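You operate a simulated robot arm through the tools that you are given. There is no shell and no other tool. Be economical: measure what you need, move in short steps, check, and stop when the job is done.

The job below is to be done with a simulated two-armed robot. You get a single attempt, and the scene is never put back.

JOB
On the top of the bin lid, fold the green cloth in half, so that its two short edges meet.

It is judged by the outcome, as a careful person would: the job done as asked, and still so three seconds after it is handed in. It fails if anything else is knocked over, pushed out of place, dropped, spilled or broken. A push-on lid holds only when it is set on centred and level and pressed home; a screw cap is set on level and turned clockwise until tight. Flat cloth is picked up by pressing the open fingertips on it (5 to 10 N) and closing them slowly along it; thin cloth reads only 2 to 8 mm in the jaws.

ROBOT AND FRAMES
Two 7-joint arms with two-finger grippers on one trunk, on a base that drives. Base frame: it is fixed to the floor where the robot stands at the start and does not move with it; the origin is under the middle of the robot, x ahead of it, y to its left, z up. Lengths are in mm, angles in degrees, forces in N, time in s.
The left shoulder is at the start at [29, 164, 1231], the right one opposite. With the tool pointing down near the work surface each hand reaches from about 260 to 720 mm from the robot's upright axis, wherever it stands, measured 20 degrees to its own side. Places, roughly: top of the bin lid [600, 200, 1000]. Payload 2.45 kg a hand.
The tool frame of a hand sits at the grasp point between the pads (the TCP): z along the fingers, y along the line on which they close. The tips reach 26 mm beyond it. Largest opening 96 mm; the body of the gripper starts 69 mm behind the TCP.
Orientation is that of the tool frame in the base frame, as a unit quaternion [x, y, z, w]. With the fingers straight down and closing along the base's y, the tool's x points along the base's -x, its y along +y and its z along -z.

CONTROLS
- The arms move only by the tool play_rows. It takes "left_motion", "right_motion" or both (then of equal length, played together; a hand with none holds still); each is a list of rows, each a list of 7 numbers: the shift along the tool's x, y, z in mm, then the turn, a rotation vector about the tool's x, y, z in degrees, then the opening in per cent of the stroke, from 0 (shut) to 100 (fully open). In form: [[dx, dy, dz, rx, ry, rz, grip], ...]. A call has 1 to 8 rows; each row shifts and turns the commanded pose from where the row before left it, along the tool's axes as they then stand. A row lasts 0.2 s, in which the tool goes at most 50 mm and 8.6 degrees; a call with a longer step from one row to the next is refused whole, and so is a gripper value outside its range. A pose out of reach is approached as far as the arm can. The call stops where the force on the tool passes 40 N (or 10 N more than at its start, if that is more) or the arm is blocked; 0.2 s more then pass. The fingers move at their own pace and stop on an object; they squeeze with about 33 N. The grip force told is the motor's: it shows also when the fingers shut on nothing. Time passes only in rows, and 0.2 s behind the last, so rows that do not move let the fingers close. It gives the time, the measured TCP pose, the force on the tool (base axes), the opening and the grip force at its end, in the units of the frame above (readings bear some noise), with the torque about the TCP (base axes, N m) and any sound that the robot's microphone picked up.
- Cameras (640 x 400 px; columns grow to the right, rows downward): "scene" is now at [59.9, 42.6, 1701.6]; the picture's right is [0.54, -0.84, -0.00], its down [-0.66, -0.42, -0.62] and it looks along [0.52, 0.33, -0.79] (base axes); focal length 254 px, centre (320, 200). "left" rides on the left gripper at [82, -3, -98] in its tool frame; the picture's right is [0.04, 1.00, 0.00], its down [-0.73, 0.03, -0.68] and it looks along [-0.68, 0.03, 0.73] (tool axes); focal length 256 px, centre (320, 200). "right" rides on the right gripper at [82, 3, -98] in its tool frame; the picture's right is [-0.04, 1.00, 0.00], its down [-0.73, -0.03, -0.68] and it looks along [-0.68, -0.03, 0.73] (tool axes); focal length 256 px, centre (320, 200). There is no depth. A picture from a camera that has moved, and an enlarged one, comes with that camera's place and axes in the base frame and with its lens.
- grab_frame(camera): a new picture of that camera. The clock stands still meanwhile.
- slide_trunk(by): slides the trunk up (or, below 0, down) by that many mm; the arms and the scene camera ride with it, the base frame stays. It gives what a move gives, with no picture.
- drive_base(legs): drives the robot by 1 to 6 legs, each [ahead, left, turn to the left] in mm, mm and degrees, along the robot's own axes; the way and the turn of a leg run together, so that a leg with both is an arc; at most 1500 mm and 180 degrees a leg. The arms and the cameras ride along, it lands a little off, and it stops where it bumps. It gives what a move gives.
- aim_head(pan, tilt): turns the head with the scene camera to pan (to the left, within 120 degrees either way) and tilt (down, from -29 to 69), counted from straight ahead of the robot. It gives what a move gives.
- zoom(camera, box): a new picture of the part [left, top, right, bottom] of that camera's present view, enlarged. The clock stands still meanwhile.
- sign_off(): hands the job in; it is judged then, once.

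Work in short steps. Places have to be worked out from the pictures, the camera data and where the tool is seen: move nearer, look again, correct. Check each grasp and each placing, and mend what went wrong. You have 120 turns and 88 pictures in all, those below and enlarged ones among them. Open the grippers and draw the arms clear of the work before you hand the job in, unless the task says otherwise; then end with one line.

The tools are called after "Emit:" as a command line: name --argument value ..., lists and objects as JSON in quotes. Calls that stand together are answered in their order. play_rows: Moves the arms, as the interface text tells. Its arguments: {"type":"object","properties":{"left_motion":{"type":"array","items":{"type":"array","items":{"type":"number"}}},"right_motion":{"type":"array","items":{"type":"array","items":{"type":"number"}}}},"required":[]} The other tools are called the same way: slide_trunk (by) slides the trunk up or down; drive_base (legs) drives the base; aim_head (pan, tilt) turns the head that bears the scene camera; grab_frame (camera) takes a picture; zoom (camera, box) takes an enlarged picture of a part of a camera's view; sign_off () hands the job in.

At the start:

```text
clock: 0.0
left_ee_pos: [468.4, 416.7, 1186.0]
left_tcp_rot: [0.0, 1.0, 0.0, 0.001]
left_force: [0.4, 0.1, 0.1]
left_wrist_torque: [0.01, -0.03, 0.01]
left_width: 96.0
left_grip_force: 0.1
right_ee_pos: [449.9, -49.5, 1156.5]
right_tcp_rot: [0.001, 1.0, 0.0, -0.001]
right_force: [0.1, 0.8, -0.4]
right_wrist_torque: [-0.02, -0.04, 0.05]
right_width: 95.7
right_grip_force: 0.0
trunk travel left (down, up): [-400.0, 167.0]
robot x, y, heading: [-2.7, -3.2, -0.0]
head pan, tilt: [32.4, 51.7]
```

scene: 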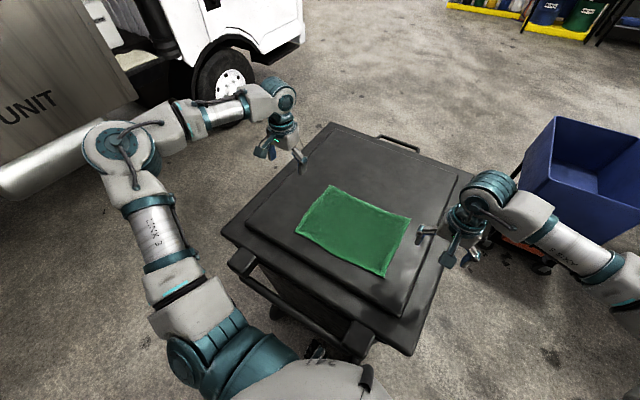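
right: 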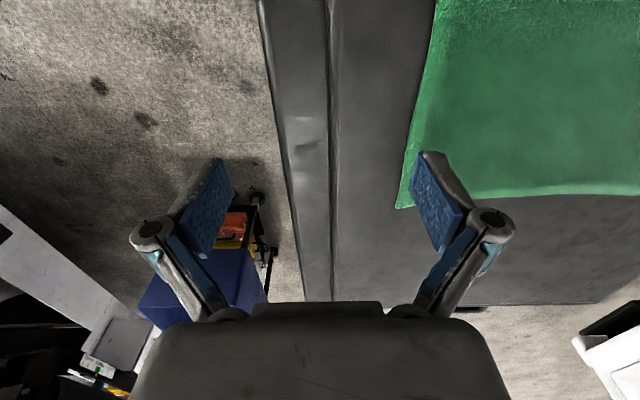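
left: 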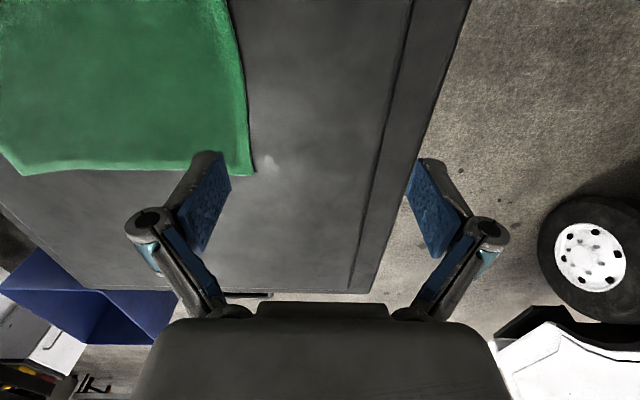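

The cloth lies with its long axis along y (about x 375–607, y 37–332), so both short edges run away from the robot. I want to stand on the bin's left side, facing -y, so I'll check the floor there first.

Emit:
aim_head --pan 95 --tilt 40

Emit:
grab_frame --camera "scene"

```text
clock: 1.3
left_ee_pos: [466.7, 414.9, 1187.4]
left_tcp_rot: [-0.001, 1.0, 0.0, 0.001]
left_force: [0.9, 0.0, -0.1]
left_wrist_torque: [-0.01, 0.04, 0.0]
left_width: 96.0
left_grip_force: 0.1
right_ee_pos: [446.7, -50.7, 1157.6]
right_tcp_rot: [0.001, 1.0, 0.001, 0.001]
right_force: [-0.4, 0.0, 0.1]
right_wrist_torque: [0.01, 0.03, 0.01]
right_width: 95.8
right_grip_force: 0.1
trunk travel left (down, up): [-400.0, 167.0]
robot x, y, heading: [1.0, 0.6, 0.2]
head pan, tilt: [95.0, 40.0]
```

```text
84 pictures are left
camera scene: at [-11.2, 87.0, 1718.1], right [1.0, 0.09, 0.0], down [0.05, -0.64, -0.76], along [-0.07, 0.76, -0.64], focal length 254 px, centre (320, 200)
```

scene: 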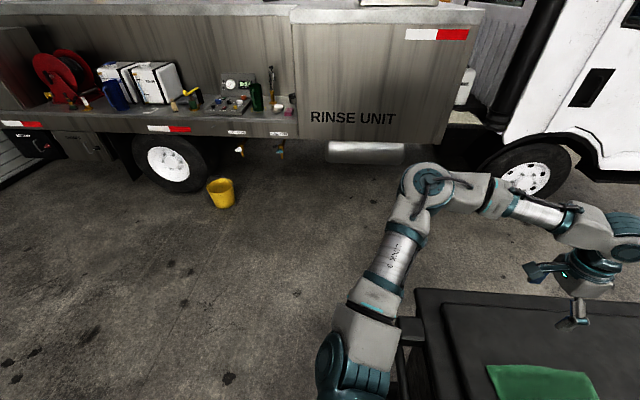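

The left side is clear as far as the truck (y≈2000), so I'll drive around: back a little, left, turn right 90°, then sideways along the bin.

Emit:
drive_base --legs '[[-150, 0, 0], [0, 1000, 0], [0, 0, -90], [0, 640, 0]]'

Emit:
aim_head --pan 0 --tilt 55

Emit:
grab_frame --camera "scene"

```text
clock: 14.4
left_ee_pos: [886.5, 546.9, 1186.8]
left_tcp_rot: [0.704, 0.71, -0.001, 0.0]
left_force: [0.9, -0.2, -0.4]
left_wrist_torque: [0.0, -0.01, 0.0]
left_width: 96.2
left_grip_force: 0.1
right_ee_pos: [419.9, 562.6, 1158.3]
right_tcp_rot: [0.705, 0.709, -0.001, 0.0]
right_force: [-0.6, -0.6, -0.3]
right_wrist_torque: [0.01, 0.0, 0.03]
right_width: 95.9
right_grip_force: 0.1
trunk travel left (down, up): [-400.0, 167.0]
robot x, y, heading: [465.8, 1011.4, -89.6]
head pan, tilt: [95.0, 40.0]
```

```text
clock: 16.1
left_ee_pos: [882.6, 548.9, 1190.2]
left_tcp_rot: [0.705, 0.71, -0.002, 0.003]
left_force: [0.5, 0.4, -0.3]
left_wrist_torque: [-0.01, 0.01, -0.04]
left_width: 96.0
left_grip_force: 0.0
right_ee_pos: [416.3, 565.0, 1159.5]
right_tcp_rot: [0.705, 0.709, -0.001, 0.002]
right_force: [-0.5, 1.4, -0.8]
right_wrist_torque: [0.0, -0.01, 0.01]
right_width: 95.9
right_grip_force: 0.1
trunk travel left (down, up): [-400.0, 167.0]
robot x, y, heading: [465.5, 1012.5, -89.6]
head pan, tilt: [0.0, 55.0]
```

```text
83 pictures are left
camera scene: at [462.6, 938.2, 1697.3], right [-1.0, -0.01, 0.0], down [-0.01, 0.82, -0.57], along [0.0, -0.57, -0.82], focal length 254 px, centre (320, 200)
```

scene: 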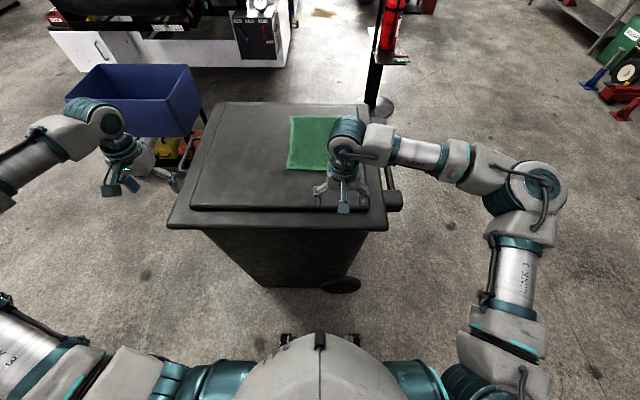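

The bin side is clear and the bin tapers below. I'll drive forward ~205 mm, nudge 20 mm left, and look again.

Emit:
drive_base --legs '[[205, 22, -0.4]]'

Emit:
grab_frame --camera "scene"

Emit:
grab_frame --camera "right"

```text
clock: 17.7
left_ee_pos: [900.5, 350.5, 1191.0]
left_tcp_rot: [0.706, 0.708, 0.0, 0.003]
left_force: [-0.6, 0.4, -1.0]
left_wrist_torque: [-0.04, 0.0, -0.04]
left_width: 96.0
left_grip_force: 0.0
right_ee_pos: [433.6, 368.6, 1159.7]
right_tcp_rot: [0.706, 0.708, 0.0, 0.004]
right_force: [-0.8, 0.4, -0.3]
right_wrist_torque: [0.0, -0.05, -0.02]
right_width: 96.1
right_grip_force: 0.0
trunk travel left (down, up): [-400.0, 167.0]
robot x, y, heading: [486.0, 807.5, -89.8]
head pan, tilt: [0.0, 55.0]
```

```text
82 pictures are left
camera scene: at [483.5, 743.1, 1697.6], right [-1.0, 0.0, 0.0], down [0.0, 0.82, -0.57], along [0.0, -0.57, -0.82], focal length 254 px, centre (320, 200)
```

scene: 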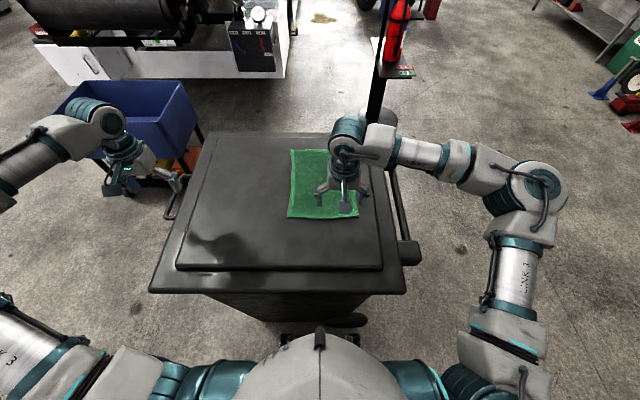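

```text
81 pictures are left
camera right: at [436.3, 450.8, 1257.2], right [1.0, -0.04, 0.0], down [-0.03, -0.73, 0.68], along [-0.02, -0.68, -0.73], focal length 256 px, centre (320, 200)
```

right: 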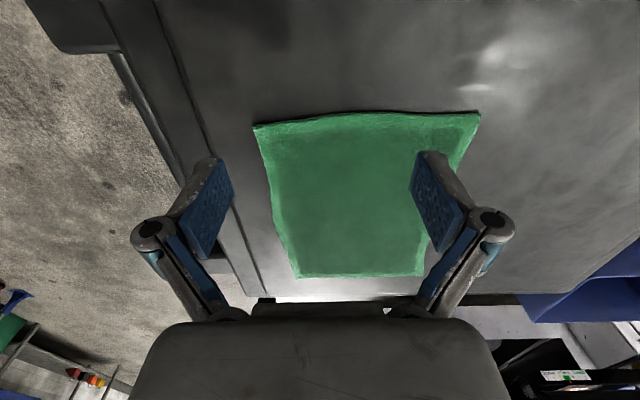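

The right-camera and scene views put the cloth's near corners at about D (361,325) and A (597,330), with the lid at z≈1000–1015. I'll bring both hands above these corners (fingers closing along x), openings about 28 mm.

Emit:
play_rows --left_motion '[[-3.5, -42, 12, 0, 0, 0, 60], [-3.5, -42, 12, 0, 0, 0, 30], [-3.5, -42, 12, 0, 0, 0, 30], [-3.5, -42, 12, 0, 0, 0, 30], [-3.5, -42, 12, 0, 0, 0, 30], [-3.5, -42, 12, 0, 0, 0, 30], [-3.5, -42, 12, 0, 0, 0, 30], [-3.5, -42, 12, 0, 0, 0, 30]]' --right_motion '[[-6, -5, 8, 0, 0, 0, 60], [-6, -5, 8, 0, 0, 0, 30], [-6, -5, 8, 0, 0, 0, 30], [-6, -5, 8, 0, 0, 0, 30], [-6, -5, 8, 0, 0, 0, 30], [-6, -5, 8, 0, 0, 0, 30], [-6, -5, 8, 0, 0, 0, 30], [-6, -5, 8, 0, 0, 0, 30]]'

Emit:
grab_frame --camera "right"

Emit:
grab_frame --camera "left"

```text
clock: 19.5
left_ee_pos: [610.0, 341.6, 1102.7]
left_tcp_rot: [0.706, 0.708, -0.004, 0.004]
left_force: [0.7, -0.6, -0.1]
left_wrist_torque: [0.03, 0.0, 0.02]
left_width: 28.8
left_grip_force: 0.1
left hand out of reach, approached as far as the arm can: row 7, 8
right_ee_pos: [394.7, 320.7, 1095.7]
right_tcp_rot: [0.706, 0.708, -0.001, 0.004]
right_force: [-0.7, 0.1, 0.1]
right_wrist_torque: [0.02, -0.02, 0.01]
right_width: 28.9
right_grip_force: 0.1
trunk travel left (down, up): [-400.0, 167.0]
robot x, y, heading: [490.4, 808.8, -90.0]
head pan, tilt: [0.0, 55.0]
```

```text
80 pictures are left
camera right: at [396.3, 402.3, 1193.2], right [1.0, -0.04, 0.0], down [-0.03, -0.73, 0.68], along [-0.02, -0.68, -0.73], focal length 256 px, centre (320, 200)
```

right: 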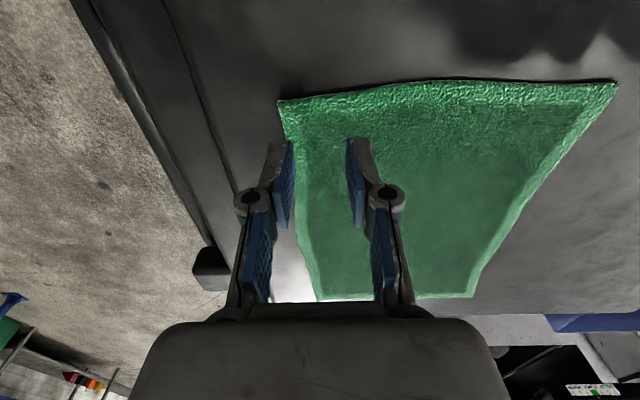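

```text
79 pictures are left
camera left: at [605.6, 424.8, 1201.9], right [1.0, 0.04, 0.0], down [0.03, -0.73, 0.69], along [0.03, -0.69, -0.73], focal length 256 px, centre (320, 200)
```

left: 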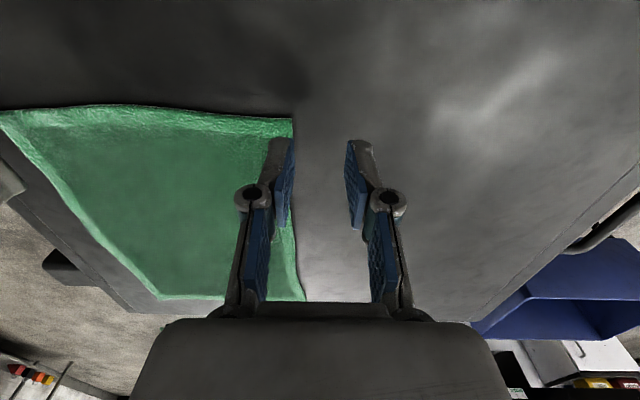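

Corner estimates now: A≈(592,332), D≈(366,330). The right hand is well placed; the left met a reach limit, so I'll test stepping it further in -x.

Emit:
play_rows --left_motion '[[0, -10, 0, 0, 0, 0, 30], [0, -10, 0, 0, 0, 0, 30], [0, -10, 0, 0, 0, 0, 30]]'

```text
clock: 20.3
left_ee_pos: [604.1, 354.3, 1104.5]
left_tcp_rot: [0.706, 0.708, -0.003, 0.003]
left_force: [0.1, 0.2, 0.0]
left_wrist_torque: [0.04, 0.0, -0.02]
left_width: 28.7
left_grip_force: 0.0
left hand out of reach, approached as far as the arm can: row 1, 2, 3
right_ee_pos: [395.8, 319.3, 1096.0]
right_tcp_rot: [0.707, 0.707, -0.001, 0.003]
right_force: [0.1, 0.7, -0.5]
right_wrist_torque: [0.04, 0.01, 0.02]
right_width: 28.7
right_grip_force: 0.1
trunk travel left (down, up): [-400.0, 167.0]
robot x, y, heading: [485.6, 807.9, -89.7]
head pan, tilt: [0.0, 55.0]
```

Let me see the arm posture.

Emit:
grab_frame --camera "scene"

```text
78 pictures are left
camera scene: at [484.9, 737.4, 1697.3], right [-1.0, 0.0, 0.0], down [0.0, 0.82, -0.57], along [0.0, -0.57, -0.82], focal length 254 px, centre (320, 200)
```

scene: 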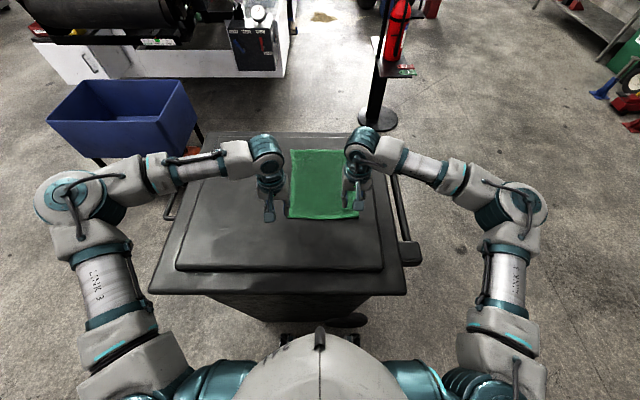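

Both arms are mirror-like. I'll try reaching inward from higher up, to find out which limit the left arm has.

Emit:
play_rows --left_motion '[[0, 0, -30, 0, 0, 0, 30], [0, 0, -30, 0, 0, 0, 30], [0, 0, 0, 0, 0, 0, 30]]'

```text
clock: 21.1
left_ee_pos: [601.4, 355.0, 1164.3]
left_tcp_rot: [0.706, 0.708, -0.002, 0.003]
left_force: [-0.1, -0.1, 0.5]
left_wrist_torque: [0.0, 0.0, 0.0]
left_width: 28.8
left_grip_force: 0.0
right_ee_pos: [396.0, 318.5, 1095.6]
right_tcp_rot: [0.707, 0.707, -0.001, 0.004]
right_force: [-0.3, 1.4, 0.7]
right_wrist_torque: [0.01, -0.03, -0.02]
right_width: 28.9
right_grip_force: 0.2
trunk travel left (down, up): [-400.0, 167.0]
robot x, y, heading: [487.1, 809.5, -89.9]
head pan, tilt: [0.0, 55.0]
```

Emit:
play_rows --left_motion '[[-5, -10, 0, 0, 0, 0, 30], [-5, -10, 0, 0, 0, 0, 30], [-5, -10, 0, 0, 0, 0, 30], [-5, -10, 0, 0, 0, 0, 30]]'

```text
clock: 22.1
left_ee_pos: [601.3, 355.3, 1164.0]
left_tcp_rot: [0.706, 0.708, -0.002, 0.003]
left_force: [0.1, 0.3, -0.2]
left_wrist_torque: [0.03, -0.02, 0.0]
left_width: 28.7
left_grip_force: 0.1
left hand out of reach, approached as far as the arm can: row 1, 2, 3, 4
right_ee_pos: [394.7, 318.5, 1095.8]
right_tcp_rot: [0.707, 0.708, 0.0, 0.004]
right_force: [0.4, -0.4, 0.3]
right_wrist_torque: [0.04, -0.01, 0.02]
right_width: 29.1
right_grip_force: 0.0
trunk travel left (down, up): [-400.0, 167.0]
robot x, y, heading: [482.7, 808.5, -89.8]
head pan, tilt: [0.0, 55.0]
```

Height didn't matter, so it's likely the wrist roll. I'll yaw the left tool clockwise (as seen from above) a bit and move inward.

Emit:
play_rows --left_motion '[[0, 0, 0, 0, 0, 8, 30], [0, 0, 0, 0, 0, 8, 30], [-5, -10, 0, 0, 0, 0, 30], [-5, -10, 0, 0, 0, 0, 30], [-5, -10, 0, 0, 0, 0, 30]]'

```text
clock: 23.3
left_ee_pos: [602.3, 354.9, 1163.7]
left_tcp_rot: [0.798, 0.602, -0.002, 0.004]
left_force: [-0.9, 0.8, -0.3]
left_wrist_torque: [0.01, -0.03, 0.03]
left_width: 28.5
left_grip_force: 0.2
left hand out of reach, approached as far as the arm can: row 3, 4, 5
right_ee_pos: [395.6, 317.5, 1094.8]
right_tcp_rot: [0.707, 0.707, -0.001, 0.004]
right_force: [0.3, -0.7, 0.2]
right_wrist_torque: [-0.03, 0.02, 0.01]
right_width: 28.6
right_grip_force: 0.0
trunk travel left (down, up): [-400.0, 167.0]
robot x, y, heading: [487.3, 807.8, -89.6]
head pan, tilt: [0.0, 55.0]
```

Neither height nor yaw changed it; it may be a clearance rule between the two hands (~206 mm apart). Test: move the right hand outward and the left inward.

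Emit:
play_rows --left_motion '[[0, 0, 0, 0, 0, -8, 30], [0, 0, 0, 0, 0, -8, 30], [0, 0, 0, 0, 0, 0, 30], [0, 0, 0, 0, 0, 0, 30], [-7, -10, 0, 0, 0, 0, 30], [-7, -10, 0, 0, 0, 0, 30], [-7, -10, 0, 0, 0, 0, 30], [-7, -10, 0, 0, 0, 0, 30]]' --right_motion '[[0, -20, 0, 0, 0, 0, 30], [0, -20, 0, 0, 0, 0, 30], [0, -20, 0, 0, 0, 0, 30], [0, -20, 0, 0, 0, 0, 30], [0, 0, 0, 0, 0, 0, 30], [0, 0, 0, 0, 0, 0, 30], [0, 0, 0, 0, 0, 0, 30], [0, 0, 0, 0, 0, 0, 30]]'

```text
clock: 25.1
left_ee_pos: [602.4, 354.4, 1163.1]
left_tcp_rot: [0.707, 0.707, -0.002, 0.003]
left_force: [0.1, 0.5, 0.3]
left_wrist_torque: [0.01, 0.0, 0.0]
left_width: 29.0
left_grip_force: 0.1
left hand out of reach, approached as far as the arm can: row 5, 6, 7, 8
right_ee_pos: [314.8, 320.4, 1097.1]
right_tcp_rot: [0.706, 0.708, -0.001, 0.004]
right_force: [1.0, -0.3, -0.3]
right_wrist_torque: [-0.03, 0.01, -0.02]
right_width: 28.8
right_grip_force: 0.1
trunk travel left (down, up): [-400.0, 167.0]
robot x, y, heading: [484.7, 810.2, -90.1]
head pan, tilt: [0.0, 55.0]
```

Not hand clearance: it's the left arm's own inward limit (~115 mm lateral). I'll check that forward motion (-y) at this lateral offset works, since the fold needs it.

Emit:
play_rows --left_motion '[[-30, 5, 0, 0, 0, 0, 30], [-30, 0, 0, 0, 0, 0, 30], [-30, 0, 0, 0, 0, 0, 30], [-30, 0, 0, 0, 0, 0, 30], [-30, 0, 0, 0, 0, 0, 30], [-30, 0, 0, 0, 0, 0, 30], [-30, 0, 0, 0, 0, 0, 30], [-30, 0, 0, 0, 0, 0, 30]]'

```text
clock: 26.9
left_ee_pos: [714.9, 230.7, 1156.3]
left_tcp_rot: [0.706, 0.709, -0.002, 0.003]
left_force: [-0.3, 0.0, 0.5]
left_wrist_torque: [0.01, 0.01, 0.01]
left_width: 28.7
left_grip_force: 0.0
left hand out of reach, approached as far as the arm can: row 1, 2, 3, 4, 5, 6, 7, 8
right_ee_pos: [314.9, 318.3, 1097.5]
right_tcp_rot: [0.707, 0.707, -0.002, 0.004]
right_force: [-0.6, -0.2, -0.3]
right_wrist_torque: [0.03, -0.02, -0.01]
right_width: 28.6
right_grip_force: 0.1
trunk travel left (down, up): [-400.0, 167.0]
robot x, y, heading: [485.6, 808.7, -89.8]
head pan, tilt: [0.0, 55.0]
```

The left arm gets pushed outward as it extends. I'll test the right arm likewise, to compare: inward and forward over the cloth at safe height.

Emit:
play_rows --right_motion '[[0, 40, -5, 0, 0, 0, 30], [-30, 10, 0, 0, 0, 0, 30], [-30, 10, 0, 0, 0, 0, 30], [-30, 0, 0, 0, 0, 0, 30], [-30, 0, 0, 0, 0, 0, 30], [-30, 0, 0, 0, 0, 0, 30], [-30, 0, 0, 0, 0, 0, 30], [-30, 0, 0, 0, 0, 0, 30]]'

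Emit:
grab_frame --camera "scene"

```text
clock: 28.7
left_ee_pos: [717.4, 232.9, 1156.5]
left_tcp_rot: [0.707, 0.707, -0.004, 0.003]
left_force: [-0.1, 0.7, -0.4]
left_wrist_torque: [0.01, 0.0, 0.0]
left_width: 28.8
left_grip_force: 0.1
right_ee_pos: [377.7, 130.9, 1102.1]
right_tcp_rot: [0.706, 0.708, -0.002, 0.003]
right_force: [0.6, 0.2, -0.2]
right_wrist_torque: [0.0, 0.04, -0.02]
right_width: 28.5
right_grip_force: 0.0
right hand out of reach, approached as far as the arm can: row 8
trunk travel left (down, up): [-400.0, 167.0]
robot x, y, heading: [488.7, 812.3, -90.0]
head pan, tilt: [0.0, 55.0]
```

```text
77 pictures are left
camera scene: at [490.7, 736.3, 1697.2], right [-1.0, 0.0, 0.0], down [0.0, 0.82, -0.57], along [0.0, -0.57, -0.82], focal length 254 px, centre (320, 200)
```

scene: 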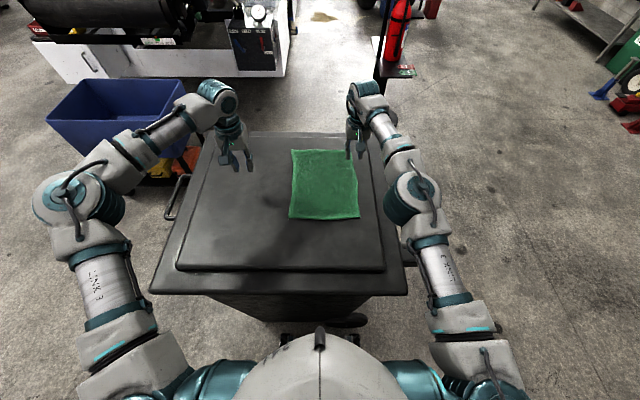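

The right arm extends fine. The left one seems stuck with a bad elbow posture; I'll back it out and re-approach from farther ahead to change it.

Emit:
play_rows --left_motion '[[-30, 30, 0, 0, 0, 0, 30], [-30, 30, 0, 0, 0, 0, 30], [-30, 0, 0, 0, 0, 0, 30], [-30, 0, 0, 0, 0, 0, 30], [0, -30, 0, 0, 0, 0, 30], [0, -30, 0, 0, 0, 0, 30], [0, -30, 0, 0, 0, 0, 30], [0, -30, 0, 0, 0, 0, 30]]'

Emit:
grab_frame --camera "scene"

```text
clock: 30.5
left_ee_pos: [707.1, 237.6, 1145.7]
left_tcp_rot: [0.706, 0.708, -0.002, 0.003]
left_force: [-0.3, -0.2, -0.4]
left_wrist_torque: [-0.04, -0.01, -0.02]
left_width: 28.7
left_grip_force: 0.1
left hand out of reach, approached as far as the arm can: row 1, 2, 3, 4, 5, 6, 7, 8
right_ee_pos: [377.0, 130.9, 1101.6]
right_tcp_rot: [0.707, 0.707, -0.002, 0.003]
right_force: [0.1, -0.4, 0.1]
right_wrist_torque: [0.01, 0.0, 0.03]
right_width: 28.8
right_grip_force: 0.0
trunk travel left (down, up): [-400.0, 167.0]
robot x, y, heading: [485.4, 809.2, -89.7]
head pan, tilt: [0.0, 55.0]
```

```text
76 pictures are left
camera scene: at [486.8, 736.5, 1697.3], right [-1.0, 0.0, 0.0], down [0.0, 0.82, -0.57], along [0.0, -0.57, -0.82], focal length 254 px, centre (320, 200)
```

scene: 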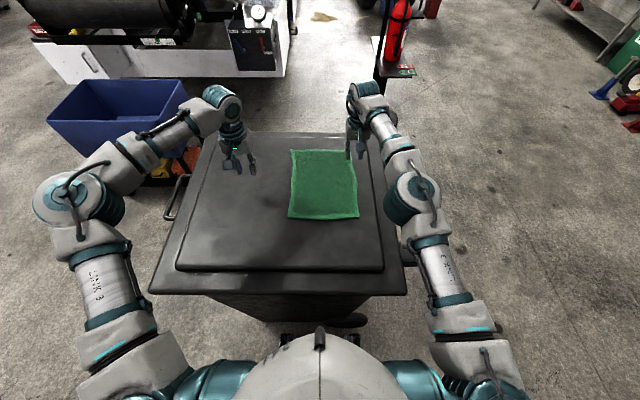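

Left is still wedged on a joint limit. I'll return it outward toward its initial pose, then come inward along a more extended path.

Emit:
play_rows --left_motion '[[20, 30, -10, 0, 0, 0, 30], [20, 35, -5, 0, 0, 0, 30], [20, 35, -5, 0, 0, 0, 30], [20, 35, -5, 0, 0, 0, 30], [20, 35, -5, 0, 0, 0, 30], [10, 30, -5, 0, 0, 0, 30]]'

Emit:
play_rows --left_motion '[[-25, 0, 0, 0, 0, 0, 30], [-25, 0, 0, 0, 0, 0, 30], [-25, 0, 0, 0, 0, 0, 30], [-25, -20, 0, 0, 0, 0, 30], [-25, -20, 0, 0, 0, 0, 30], [-25, -20, 0, 0, 0, 0, 30], [0, -20, 0, 0, 0, 0, 30]]'

Emit:
grab_frame --camera "scene"

```text
clock: 31.9
left_ee_pos: [908.4, 350.4, 1177.7]
left_tcp_rot: [0.706, 0.708, -0.002, 0.003]
left_force: [0.4, 0.0, 0.6]
left_wrist_torque: [0.03, -0.01, 0.0]
left_width: 28.8
left_grip_force: 0.0
right_ee_pos: [377.3, 131.6, 1100.9]
right_tcp_rot: [0.707, 0.707, -0.001, 0.003]
right_force: [-0.2, -0.1, -1.3]
right_wrist_torque: [0.0, -0.01, 0.0]
right_width: 28.8
right_grip_force: 0.0
trunk travel left (down, up): [-400.0, 167.0]
robot x, y, heading: [484.9, 806.5, -89.8]
head pan, tilt: [0.0, 55.0]
```

```text
clock: 33.5
left_ee_pos: [826.9, 199.4, 1183.3]
left_tcp_rot: [0.706, 0.708, -0.002, 0.002]
left_force: [0.4, 0.3, 0.1]
left_wrist_torque: [0.01, -0.01, -0.01]
left_width: 28.7
left_grip_force: 0.1
right_ee_pos: [376.1, 130.8, 1102.3]
right_tcp_rot: [0.706, 0.708, -0.002, 0.003]
right_force: [-0.5, -0.1, 0.1]
right_wrist_torque: [0.03, 0.03, -0.01]
right_width: 28.6
right_grip_force: 0.1
trunk travel left (down, up): [-400.0, 167.0]
robot x, y, heading: [484.9, 810.8, -90.1]
head pan, tilt: [0.0, 55.0]
```

```text
75 pictures are left
camera scene: at [486.1, 736.0, 1697.3], right [-1.0, 0.0, 0.0], down [0.0, 0.82, -0.57], along [0.0, -0.57, -0.82], focal length 254 px, centre (320, 200)
```

scene: 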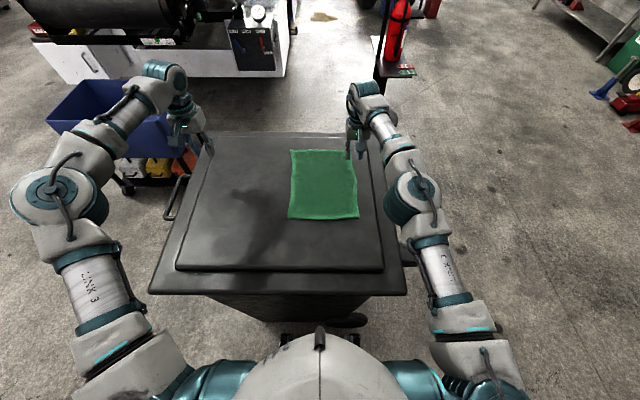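

That worked. Continue inward while staying extended.

Emit:
play_rows --left_motion '[[-5, -28, 0, 0, 0, 0, 30], [-5, -28, 0, 0, 0, 0, 30], [-5, -28, 0, 0, 0, 0, 30], [-5, -28, -2, 0, 0, 0, 30], [-5, -28, -2, 0, 0, 0, 30], [0, -28, -2, 0, 0, 0, 30], [0, -28, 0, 0, 0, 0, 30]]'

Emit:
grab_frame --camera "scene"

```text
clock: 35.1
left_ee_pos: [681.9, 258.8, 1174.8]
left_tcp_rot: [0.706, 0.708, -0.004, 0.003]
left_force: [-0.5, -0.4, -0.3]
left_wrist_torque: [-0.02, -0.01, 0.01]
left_width: 28.8
left_grip_force: 0.0
left hand out of reach, approached as far as the arm can: row 2, 3, 4, 5, 6, 7
right_ee_pos: [375.8, 130.1, 1101.2]
right_tcp_rot: [0.707, 0.707, -0.002, 0.003]
right_force: [0.3, -0.8, 0.1]
right_wrist_torque: [-0.03, -0.02, -0.05]
right_width: 28.7
right_grip_force: 0.0
trunk travel left (down, up): [-400.0, 167.0]
robot x, y, heading: [484.6, 808.0, -89.9]
head pan, tilt: [0.0, 55.0]
```

```text
74 pictures are left
camera scene: at [486.1, 736.3, 1697.3], right [-1.0, 0.0, 0.0], down [0.0, 0.82, -0.57], along [0.0, -0.57, -0.82], focal length 254 px, centre (320, 200)
```

scene: 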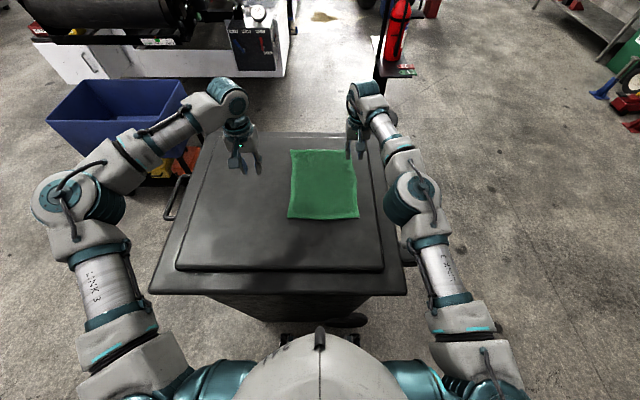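

The left arm still follows a limit arc. I'll try lifting it high, to see if another posture opens up there.

Emit:
play_rows --left_motion '[[10, 5, -40, 0, 0, 0, 30], [10, 5, -40, 0, 0, 0, 30], [0, 0, -40, 0, 0, 0, 30], [0, 0, -40, 0, 0, 0, 30], [-20, -20, 0, 0, 0, 0, 30], [-20, -20, 0, 0, 0, 0, 30], [-20, -20, 0, 0, 0, 0, 30], [-20, -20, 0, 0, 0, 0, 30]]'

Emit:
grab_frame --camera "scene"

```text
clock: 36.9
left_ee_pos: [700.9, 291.1, 1295.3]
left_tcp_rot: [0.706, 0.708, -0.002, 0.003]
left_force: [-0.3, -0.1, 0.1]
left_wrist_torque: [-0.01, -0.01, 0.0]
left_width: 28.7
left_grip_force: 0.2
left hand out of reach, approached as far as the arm can: row 2, 3, 4, 5, 6, 7, 8
right_ee_pos: [375.0, 129.8, 1100.8]
right_tcp_rot: [0.706, 0.708, -0.001, 0.003]
right_force: [-0.3, 0.2, 0.3]
right_wrist_torque: [-0.03, 0.01, -0.01]
right_width: 29.0
right_grip_force: 0.1
trunk travel left (down, up): [-400.0, 167.0]
robot x, y, heading: [484.3, 809.3, -89.9]
head pan, tilt: [0.0, 55.0]
```

```text
73 pictures are left
camera scene: at [486.7, 735.7, 1697.2], right [-1.0, 0.0, 0.0], down [0.0, 0.82, -0.57], along [0.0, -0.57, -0.82], focal length 254 px, centre (320, 200)
```

scene: 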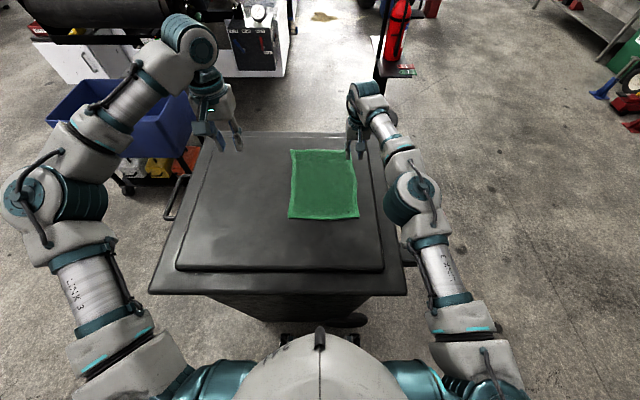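

Limited upward too. I'll try retracting the left hand close to the body, then extending from there.

Emit:
play_rows --left_motion '[[35, 0, 25, 0, 0, 0, 30], [35, 0, 25, 0, 0, 0, 30], [35, 0, 25, 0, 0, 0, 30], [35, 0, 25, 0, 0, 0, 30], [35, 0, 10, 0, 0, 0, 30], [35, 0, 10, 0, 0, 0, 30], [30, -20, 0, 0, 0, 0, 30]]'

Emit:
play_rows --left_motion '[[0, -25, 0, 0, 0, 0, 30], [0, -25, 0, 0, 0, 0, 30], [0, -25, 0, 0, 0, 0, 30], [-30, 0, 0, 0, 0, 0, 30], [-30, 0, 0, 0, 0, 0, 30], [-30, 0, 0, 0, 0, 0, 30], [-30, 0, 0, 0, 0, 0, 30], [-30, 0, 0, 0, 0, 0, 30]]'

Emit:
grab_frame --camera "scene"

```text
clock: 38.5
left_ee_pos: [677.5, 533.3, 1169.3]
left_tcp_rot: [0.706, 0.708, -0.003, 0.004]
left_force: [-0.1, -0.1, 0.0]
left_wrist_torque: [-0.03, 0.0, 0.02]
left_width: 28.9
left_grip_force: 0.1
right_ee_pos: [374.5, 132.7, 1101.1]
right_tcp_rot: [0.706, 0.708, -0.001, 0.004]
right_force: [-0.4, -0.2, 0.2]
right_wrist_torque: [-0.01, -0.03, 0.04]
right_width: 28.8
right_grip_force: 0.0
trunk travel left (down, up): [-400.0, 167.0]
robot x, y, heading: [485.4, 809.8, -90.0]
head pan, tilt: [0.0, 55.0]
```

```text
clock: 40.3
left_ee_pos: [600.2, 378.1, 1172.6]
left_tcp_rot: [0.706, 0.708, -0.002, 0.002]
left_force: [-0.4, -0.3, 0.9]
left_wrist_torque: [0.01, -0.01, 0.0]
left_width: 28.6
left_grip_force: 0.0
right_ee_pos: [376.9, 130.2, 1099.8]
right_tcp_rot: [0.707, 0.707, -0.002, 0.003]
right_force: [0.9, 0.4, -0.8]
right_wrist_torque: [0.01, -0.01, 0.01]
right_width: 28.9
right_grip_force: 0.1
trunk travel left (down, up): [-400.0, 167.0]
robot x, y, heading: [490.5, 812.3, -89.9]
head pan, tilt: [0.0, 55.0]
```

```text
72 pictures are left
camera scene: at [486.1, 734.1, 1697.1], right [-1.0, 0.0, 0.0], down [0.0, 0.82, -0.57], along [0.0, -0.57, -0.82], focal length 254 px, centre (320, 200)
```

scene: 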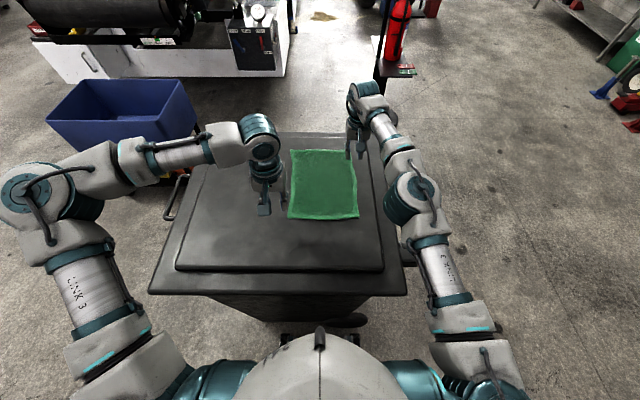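

No limit reported this time; continue forward.

Emit:
play_rows --left_motion '[[-25, 0, 0, 0, 0, 0, 30], [-25, 0, 0, 0, 0, 0, 30], [-25, 0, 0, 0, 0, 0, 30], [-25, 0, 0, 0, 0, 0, 30], [-25, 0, 0, 0, 0, 0, 30]]'

```text
clock: 41.5
left_ee_pos: [641.4, 297.4, 1170.2]
left_tcp_rot: [0.706, 0.708, -0.003, 0.003]
left_force: [0.9, -0.3, -1.0]
left_wrist_torque: [-0.01, -0.01, 0.01]
left_width: 28.5
left_grip_force: 0.1
left hand out of reach, approached as far as the arm can: row 1, 2, 3, 4, 5
right_ee_pos: [375.1, 131.2, 1101.5]
right_tcp_rot: [0.706, 0.708, -0.001, 0.003]
right_force: [-0.2, 0.0, -0.1]
right_wrist_torque: [-0.03, 0.01, 0.0]
right_width: 28.5
right_grip_force: 0.0
trunk travel left (down, up): [-400.0, 167.0]
robot x, y, heading: [490.1, 812.3, -90.0]
head pan, tilt: [0.0, 55.0]
```

Try counter-clockwise yaw relief at this limit.

Emit:
play_rows --left_motion '[[0, 0, 0, 0, 0, -8, 30], [0, 0, 0, 0, 0, -8, 30], [0, 0, 0, 0, 0, -8, 30], [-25, 0, 0, 0, 0, 0, 30], [-25, 0, 0, 0, 0, 0, 30], [-25, 0, 0, 0, 0, 0, 30]]'

```text
clock: 42.9
left_ee_pos: [693.1, 249.2, 1165.1]
left_tcp_rot: [0.544, 0.839, -0.003, 0.002]
left_force: [0.1, 0.1, 0.4]
left_wrist_torque: [0.01, 0.02, 0.01]
left_width: 28.6
left_grip_force: 0.1
left hand out of reach, approached as far as the arm can: row 4, 5, 6
right_ee_pos: [376.0, 130.6, 1101.8]
right_tcp_rot: [0.706, 0.708, -0.002, 0.003]
right_force: [0.1, 0.4, -0.4]
right_wrist_torque: [-0.02, 0.0, -0.01]
right_width: 28.9
right_grip_force: 0.0
trunk travel left (down, up): [-400.0, 167.0]
robot x, y, heading: [487.4, 807.9, -90.0]
head pan, tilt: [0.0, 55.0]
```

Not yaw either. The left elbow sits farther outboard than the right's did; I'll straighten the arm far out, then sweep it inward at full stretch so the elbow follows the line.

Emit:
play_rows --left_motion '[[0, 0, 0, 0, 0, 8, 30], [0, 0, 0, 0, 0, 8, 30], [0, 0, 0, 0, 0, 8, 30], [10, 40, 0, 0, 0, 0, 30], [0, 40, 0, 0, 0, 0, 30], [0, 45, 0, 0, 0, 0, 30], [0, 45, 0, 0, 0, 0, 30], [0, 45, 0, 0, 0, 0, 30]]'

Emit:
play_rows --left_motion '[[0, 40, 0, 0, 0, 0, 30], [-15, 30, 0, 0, 0, 0, 30], [-15, 20, 0, 0, 0, 0, 30], [-20, 0, 0, 0, 0, 0, 30], [-20, 0, 0, 0, 0, 0, 30]]'

Emit:
grab_frame --camera "scene"

```text
clock: 44.7
left_ee_pos: [907.0, 259.1, 1166.2]
left_tcp_rot: [0.706, 0.708, -0.002, 0.002]
left_force: [0.2, 0.2, -0.6]
left_wrist_torque: [0.01, 0.0, 0.01]
left_width: 28.9
left_grip_force: 0.1
right_ee_pos: [377.0, 131.2, 1101.5]
right_tcp_rot: [0.707, 0.707, -0.002, 0.003]
right_force: [0.0, -0.5, 1.1]
right_wrist_torque: [0.04, 0.02, 0.0]
right_width: 28.7
right_grip_force: 0.0
trunk travel left (down, up): [-400.0, 167.0]
robot x, y, heading: [488.8, 810.8, -90.0]
head pan, tilt: [0.0, 55.0]
```

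```text
clock: 45.9
left_ee_pos: [989.4, 197.4, 1165.9]
left_tcp_rot: [0.706, 0.708, -0.002, 0.003]
left_force: [-0.3, 0.2, -0.2]
left_wrist_torque: [0.01, -0.01, 0.0]
left_width: 29.1
left_grip_force: 0.2
left hand out of reach, approached as far as the arm can: row 5
right_ee_pos: [373.7, 130.1, 1100.3]
right_tcp_rot: [0.706, 0.708, -0.001, 0.003]
right_force: [-0.2, 0.3, 0.3]
right_wrist_torque: [0.02, 0.01, 0.01]
right_width: 28.7
right_grip_force: 0.1
trunk travel left (down, up): [-400.0, 167.0]
robot x, y, heading: [487.8, 811.9, -90.1]
head pan, tilt: [0.0, 55.0]
```

```text
71 pictures are left
camera scene: at [486.0, 734.4, 1697.2], right [-1.0, 0.0, 0.0], down [0.0, 0.82, -0.57], along [0.0, -0.57, -0.82], focal length 254 px, centre (320, 200)
```

scene: 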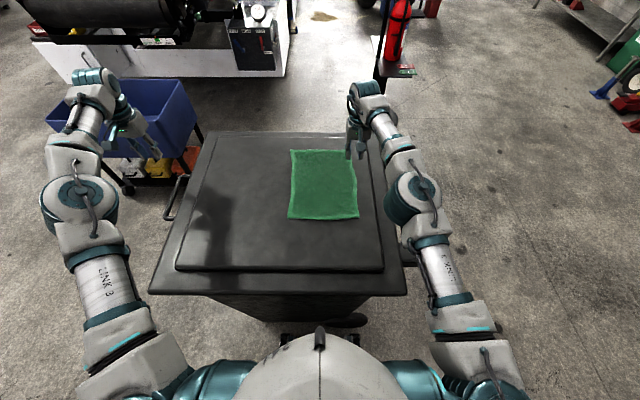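

Now the arm is straight; sweep it inward on an arc about its shoulder.

Emit:
play_rows --left_motion '[[-6, -42, 0, 0, 0, 0, 30], [-14, -42, 0, 0, 0, 0, 30], [-13, -43, 0, 0, 0, 0, 30], [-11, -44, 0, 0, 0, 0, 30], [-8, -45, 0, 0, 0, 0, 30], [-6, -45, 0, 0, 0, 0, 30]]'

Emit:
grab_frame --camera "scene"

```text
clock: 47.3
left_ee_pos: [749.7, 214.2, 1158.8]
left_tcp_rot: [0.706, 0.708, -0.003, 0.004]
left_force: [0.2, 0.4, -0.3]
left_wrist_torque: [0.0, -0.03, 0.02]
left_width: 28.5
left_grip_force: 0.1
left hand out of reach, approached as far as the arm can: row 2, 3, 4, 5, 6
right_ee_pos: [374.9, 130.4, 1102.3]
right_tcp_rot: [0.706, 0.708, -0.002, 0.003]
right_force: [-0.1, 0.8, 0.4]
right_wrist_torque: [-0.04, -0.01, 0.02]
right_width: 29.1
right_grip_force: 0.0
trunk travel left (down, up): [-400.0, 167.0]
robot x, y, heading: [488.0, 809.9, -89.7]
head pan, tilt: [0.0, 55.0]
```

```text
70 pictures are left
camera scene: at [485.9, 736.7, 1697.3], right [-1.0, 0.0, 0.0], down [0.0, 0.82, -0.57], along [0.0, -0.57, -0.82], focal length 254 px, centre (320, 200)
```

scene: 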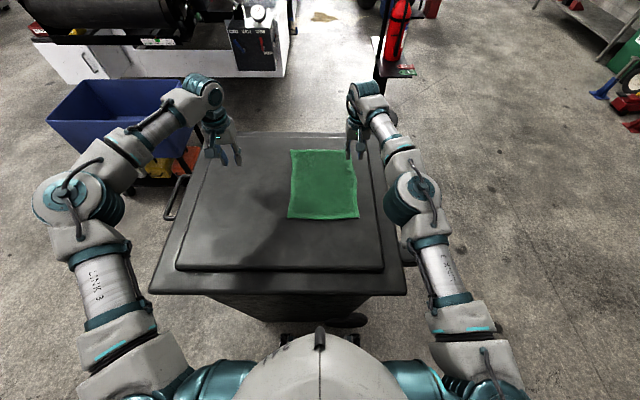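

The left shoulder has a hard inward limit, so I'll plan around it: stand farther to -x, so the left hand works outboard and the right hand (which reaches inward well) works near the midline. I'll shift the base 145 mm to its right.

Emit:
drive_base --legs '[[0, -145, 0]]'

```text
clock: 48.7
left_ee_pos: [656.8, 212.7, 1148.2]
left_tcp_rot: [0.703, 0.711, -0.015, -0.011]
left_force: [3.0, 0.8, -0.6]
left_wrist_torque: [-0.01, 0.26, -0.01]
left_width: 29.0
left_grip_force: 0.1
right_ee_pos: [280.7, 128.2, 1103.5]
right_tcp_rot: [0.704, 0.71, -0.013, -0.009]
right_force: [2.4, -1.0, -0.1]
right_wrist_torque: [0.03, 0.27, -0.01]
right_width: 28.7
right_grip_force: 0.0
trunk travel left (down, up): [-400.0, 167.0]
robot x, y, heading: [351.5, 809.4, -89.6]
head pan, tilt: [0.0, 55.0]
```

The hand readings look mid-settling; let it rest, and view.

Emit:
play_rows --left_motion '[[0, 0, 0, 0, 0, 0, 30], [0, 0, 0, 0, 0, 0, 30]]' --right_motion '[[0, 0, 0, 0, 0, 0, 30], [0, 0, 0, 0, 0, 0, 30]]'

Emit:
grab_frame --camera "scene"

```text
clock: 49.3
left_ee_pos: [601.6, 213.9, 1164.5]
left_tcp_rot: [0.703, 0.712, 0.001, 0.008]
left_force: [-1.0, -1.0, -0.1]
left_wrist_torque: [-0.01, -0.06, 0.01]
left_width: 28.5
left_grip_force: 0.0
right_ee_pos: [228.4, 131.8, 1103.3]
right_tcp_rot: [0.704, 0.71, 0.004, 0.01]
right_force: [-0.5, 0.2, -0.2]
right_wrist_torque: [-0.02, -0.09, -0.01]
right_width: 28.9
right_grip_force: 0.0
trunk travel left (down, up): [-400.0, 167.0]
robot x, y, heading: [351.2, 814.0, -89.7]
head pan, tilt: [0.0, 55.0]
```

```text
69 pictures are left
camera scene: at [311.3, 734.0, 1696.7], right [-1.0, 0.0, -0.02], down [0.01, 0.82, -0.57], along [0.02, -0.57, -0.82], focal length 254 px, centre (320, 200)
```

scene: 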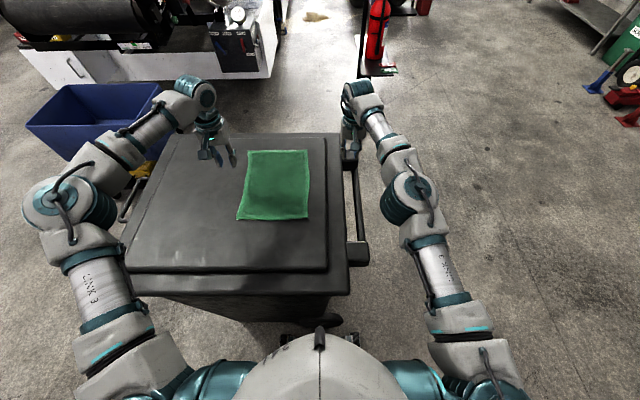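

Dry run of the placing end: tilt the left fingers forward 40° and push forward; bring the right hand inward above the cloth.

Emit:
play_rows --left_motion '[[0, -4, 0, 0, -8, 0, 30], [0, -4, 0, 0, -8, 0, 30], [0, -4, 0, 0, -8, 0, 30], [0, -4, 0, 0, -8, 0, 30], [0, -4, 0, 0, -8, 0, 30], [-15, -4, 13, 0, 0, 0, 30], [-15, -4, 13, 0, 0, 0, 30], [-15, -4, 13, 0, 0, 0, 30]]' --right_motion '[[10, 25, 0, 0, 0, 0, 30], [10, 25, 0, 0, 0, 0, 30], [10, 25, 0, 0, 0, 0, 30], [0, 25, 0, 0, 0, 0, 30], [0, 25, 0, 0, 0, 0, 30], [0, 25, 0, 0, 0, 0, 30], [0, 15, 0, 0, 0, 0, 30], [0, 0, 0, 0, 0, 0, 30]]'

```text
clock: 51.3
left_ee_pos: [617.2, 163.8, 1158.6]
left_tcp_rot: [0.655, 0.67, -0.256, 0.239]
left_force: [1.6, 0.7, 0.5]
left_wrist_torque: [-0.03, 0.14, -0.1]
left_width: 28.8
left_grip_force: 0.1
right_ee_pos: [420.1, 187.7, 1105.8]
right_tcp_rot: [0.703, 0.711, -0.014, -0.003]
right_force: [1.7, 0.5, -0.1]
right_wrist_torque: [-0.03, 0.15, 0.01]
right_width: 28.6
right_grip_force: 0.0
right hand out of reach, approached as far as the arm can: row 5, 6, 7
trunk travel left (down, up): [-400.0, 167.0]
robot x, y, heading: [353.5, 808.1, -89.7]
head pan, tilt: [0.0, 55.0]
stopped in row 8 (left hand): the arm was blocked; the commanded pose is now the measured one
```

Blocked — let me look.

Emit:
grab_frame --camera "scene"

Emit:
grab_frame --camera "left"

```text
68 pictures are left
camera scene: at [368.0, 738.4, 1697.3], right [-1.0, 0.0, 0.01], down [-0.01, 0.82, -0.57], along [-0.01, -0.57, -0.82], focal length 254 px, centre (320, 200)
```

scene: 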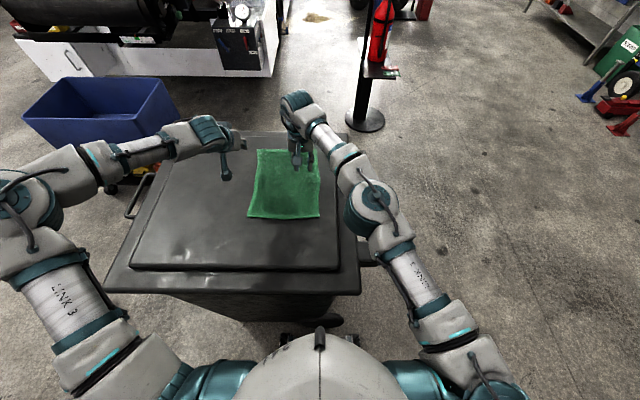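

```text
67 pictures are left
camera left: at [613.9, 289.7, 1179.7], right [1.0, 0.04, -0.05], down [0.06, -0.11, 0.99], along [0.04, -0.99, -0.11], focal length 256 px, centre (320, 200)
```

left: 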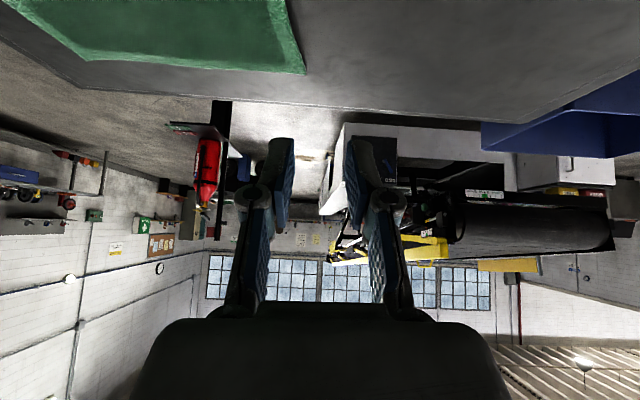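

The trunk was still swaying from the drive. Let it settle and try the left hand on toward (565,145).

Emit:
play_rows --left_motion '[[0, 0, 0, 0, 0, 0, 30], [0, 0, 0, 0, 0, 0, 30], [0, 0, 0, 0, 0, 0, 30], [0, 0, 0, 0, 0, 0, 30], [0, -12, 0, 0, 0, 0, 30], [0, -12, 0, 0, 0, 0, 30], [0, -12, 0, 0, 0, 0, 30], [0, -12, 0, 0, 0, 0, 30]]'

Emit:
play_rows --left_motion '[[-5, 0, 13, 0, 0, 0, 30], [-5, 0, 13, 0, 0, 0, 30], [-5, 0, 13, 0, 0, 0, 30], [-5, 0, 13, 0, 0, 0, 30]]'

```text
clock: 53.1
left_ee_pos: [566.7, 162.5, 1159.5]
left_tcp_rot: [0.656, 0.669, -0.253, 0.242]
left_force: [1.4, 0.0, 0.3]
left_wrist_torque: [-0.04, 0.07, -0.03]
left_width: 28.9
left_grip_force: 0.1
right_ee_pos: [413.1, 188.1, 1105.9]
right_tcp_rot: [0.704, 0.71, -0.012, -0.001]
right_force: [1.5, 0.9, -0.3]
right_wrist_torque: [-0.05, 0.12, -0.03]
right_width: 28.9
right_grip_force: 0.1
trunk travel left (down, up): [-400.0, 167.0]
robot x, y, heading: [351.1, 813.0, -89.8]
head pan, tilt: [0.0, 55.0]
```

```text
clock: 54.3
left_ee_pos: [587.1, 124.3, 1134.6]
left_tcp_rot: [0.653, 0.67, -0.256, 0.241]
left_force: [0.7, 0.1, -0.6]
left_wrist_torque: [-0.03, 0.08, -0.04]
left_width: 28.6
left_grip_force: 0.0
left hand out of reach, approached as far as the arm can: row 4
right_ee_pos: [434.4, 181.3, 1108.4]
right_tcp_rot: [0.702, 0.712, -0.015, -0.003]
right_force: [1.4, -0.7, 1.3]
right_wrist_torque: [0.01, 0.12, -0.03]
right_width: 28.9
right_grip_force: 0.2
trunk travel left (down, up): [-400.0, 167.0]
robot x, y, heading: [357.3, 806.6, -89.6]
head pan, tilt: [0.0, 55.0]
stopped in row 4 (left hand): the arm was blocked; the commanded pose is now the measured one
```

Both hands drifted +x together with a slight roll: the robot may be leaning or swaying. I'll pause both arms for over a second and look.

Emit:
play_rows --left_motion '[[0, 0, 0, 0, 0, 0, 30], [0, 0, 0, 0, 0, 0, 30], [0, 0, 0, 0, 0, 0, 30], [0, 0, 0, 0, 0, 0, 30], [0, 0, 0, 0, 0, 0, 30], [0, 0, 0, 0, 0, 0, 30], [0, 0, 0, 0, 0, 0, 30], [0, 0, 0, 0, 0, 0, 30]]'

Emit:
aim_head --pan 0 --tilt 69

Emit:
grab_frame --camera "scene"

```text
clock: 56.3
left_ee_pos: [548.3, 127.7, 1144.7]
left_tcp_rot: [0.657, 0.666, -0.246, 0.253]
left_force: [-0.8, 1.3, 0.3]
left_wrist_torque: [0.0, -0.09, 0.08]
left_width: 28.9
left_grip_force: 0.0
right_ee_pos: [399.2, 179.6, 1114.6]
right_tcp_rot: [0.703, 0.711, -0.005, 0.01]
right_force: [-1.3, -0.5, 0.0]
right_wrist_torque: [0.01, -0.06, -0.02]
right_width: 28.9
right_grip_force: 0.2
trunk travel left (down, up): [-400.0, 167.0]
robot x, y, heading: [359.4, 811.0, -89.9]
head pan, tilt: [0.0, 55.0]
stopped in row 8 (left hand): the arm was blocked; the commanded pose is now the measured one
```

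```text
clock: 57.0
left_ee_pos: [579.1, 128.1, 1141.2]
left_tcp_rot: [0.652, 0.671, -0.252, 0.247]
left_force: [0.5, 0.2, -0.5]
left_wrist_torque: [0.01, 0.07, -0.02]
left_width: 29.0
left_grip_force: 0.0
right_ee_pos: [427.2, 181.6, 1112.7]
right_tcp_rot: [0.702, 0.712, -0.012, 0.003]
right_force: [0.9, -0.2, 0.1]
right_wrist_torque: [0.0, 0.1, 0.03]
right_width: 28.8
right_grip_force: 0.1
trunk travel left (down, up): [-400.0, 167.0]
robot x, y, heading: [361.5, 808.6, -89.7]
head pan, tilt: [0.0, 68.8]
```

```text
66 pictures are left
camera scene: at [396.1, 751.6, 1681.4], right [-1.0, -0.01, 0.02], down [-0.02, 0.93, -0.36], along [-0.02, -0.36, -0.93], focal length 254 px, centre (320, 200)
```

scene: 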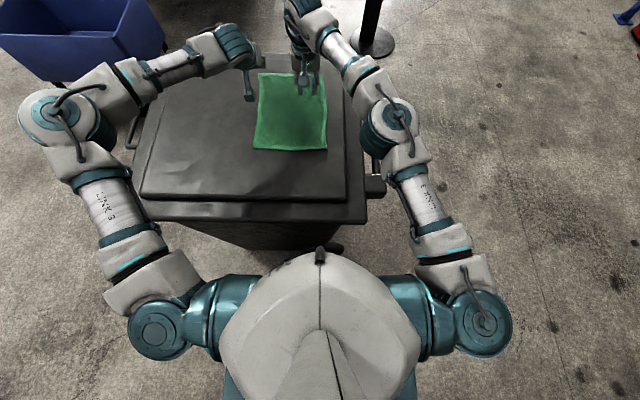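

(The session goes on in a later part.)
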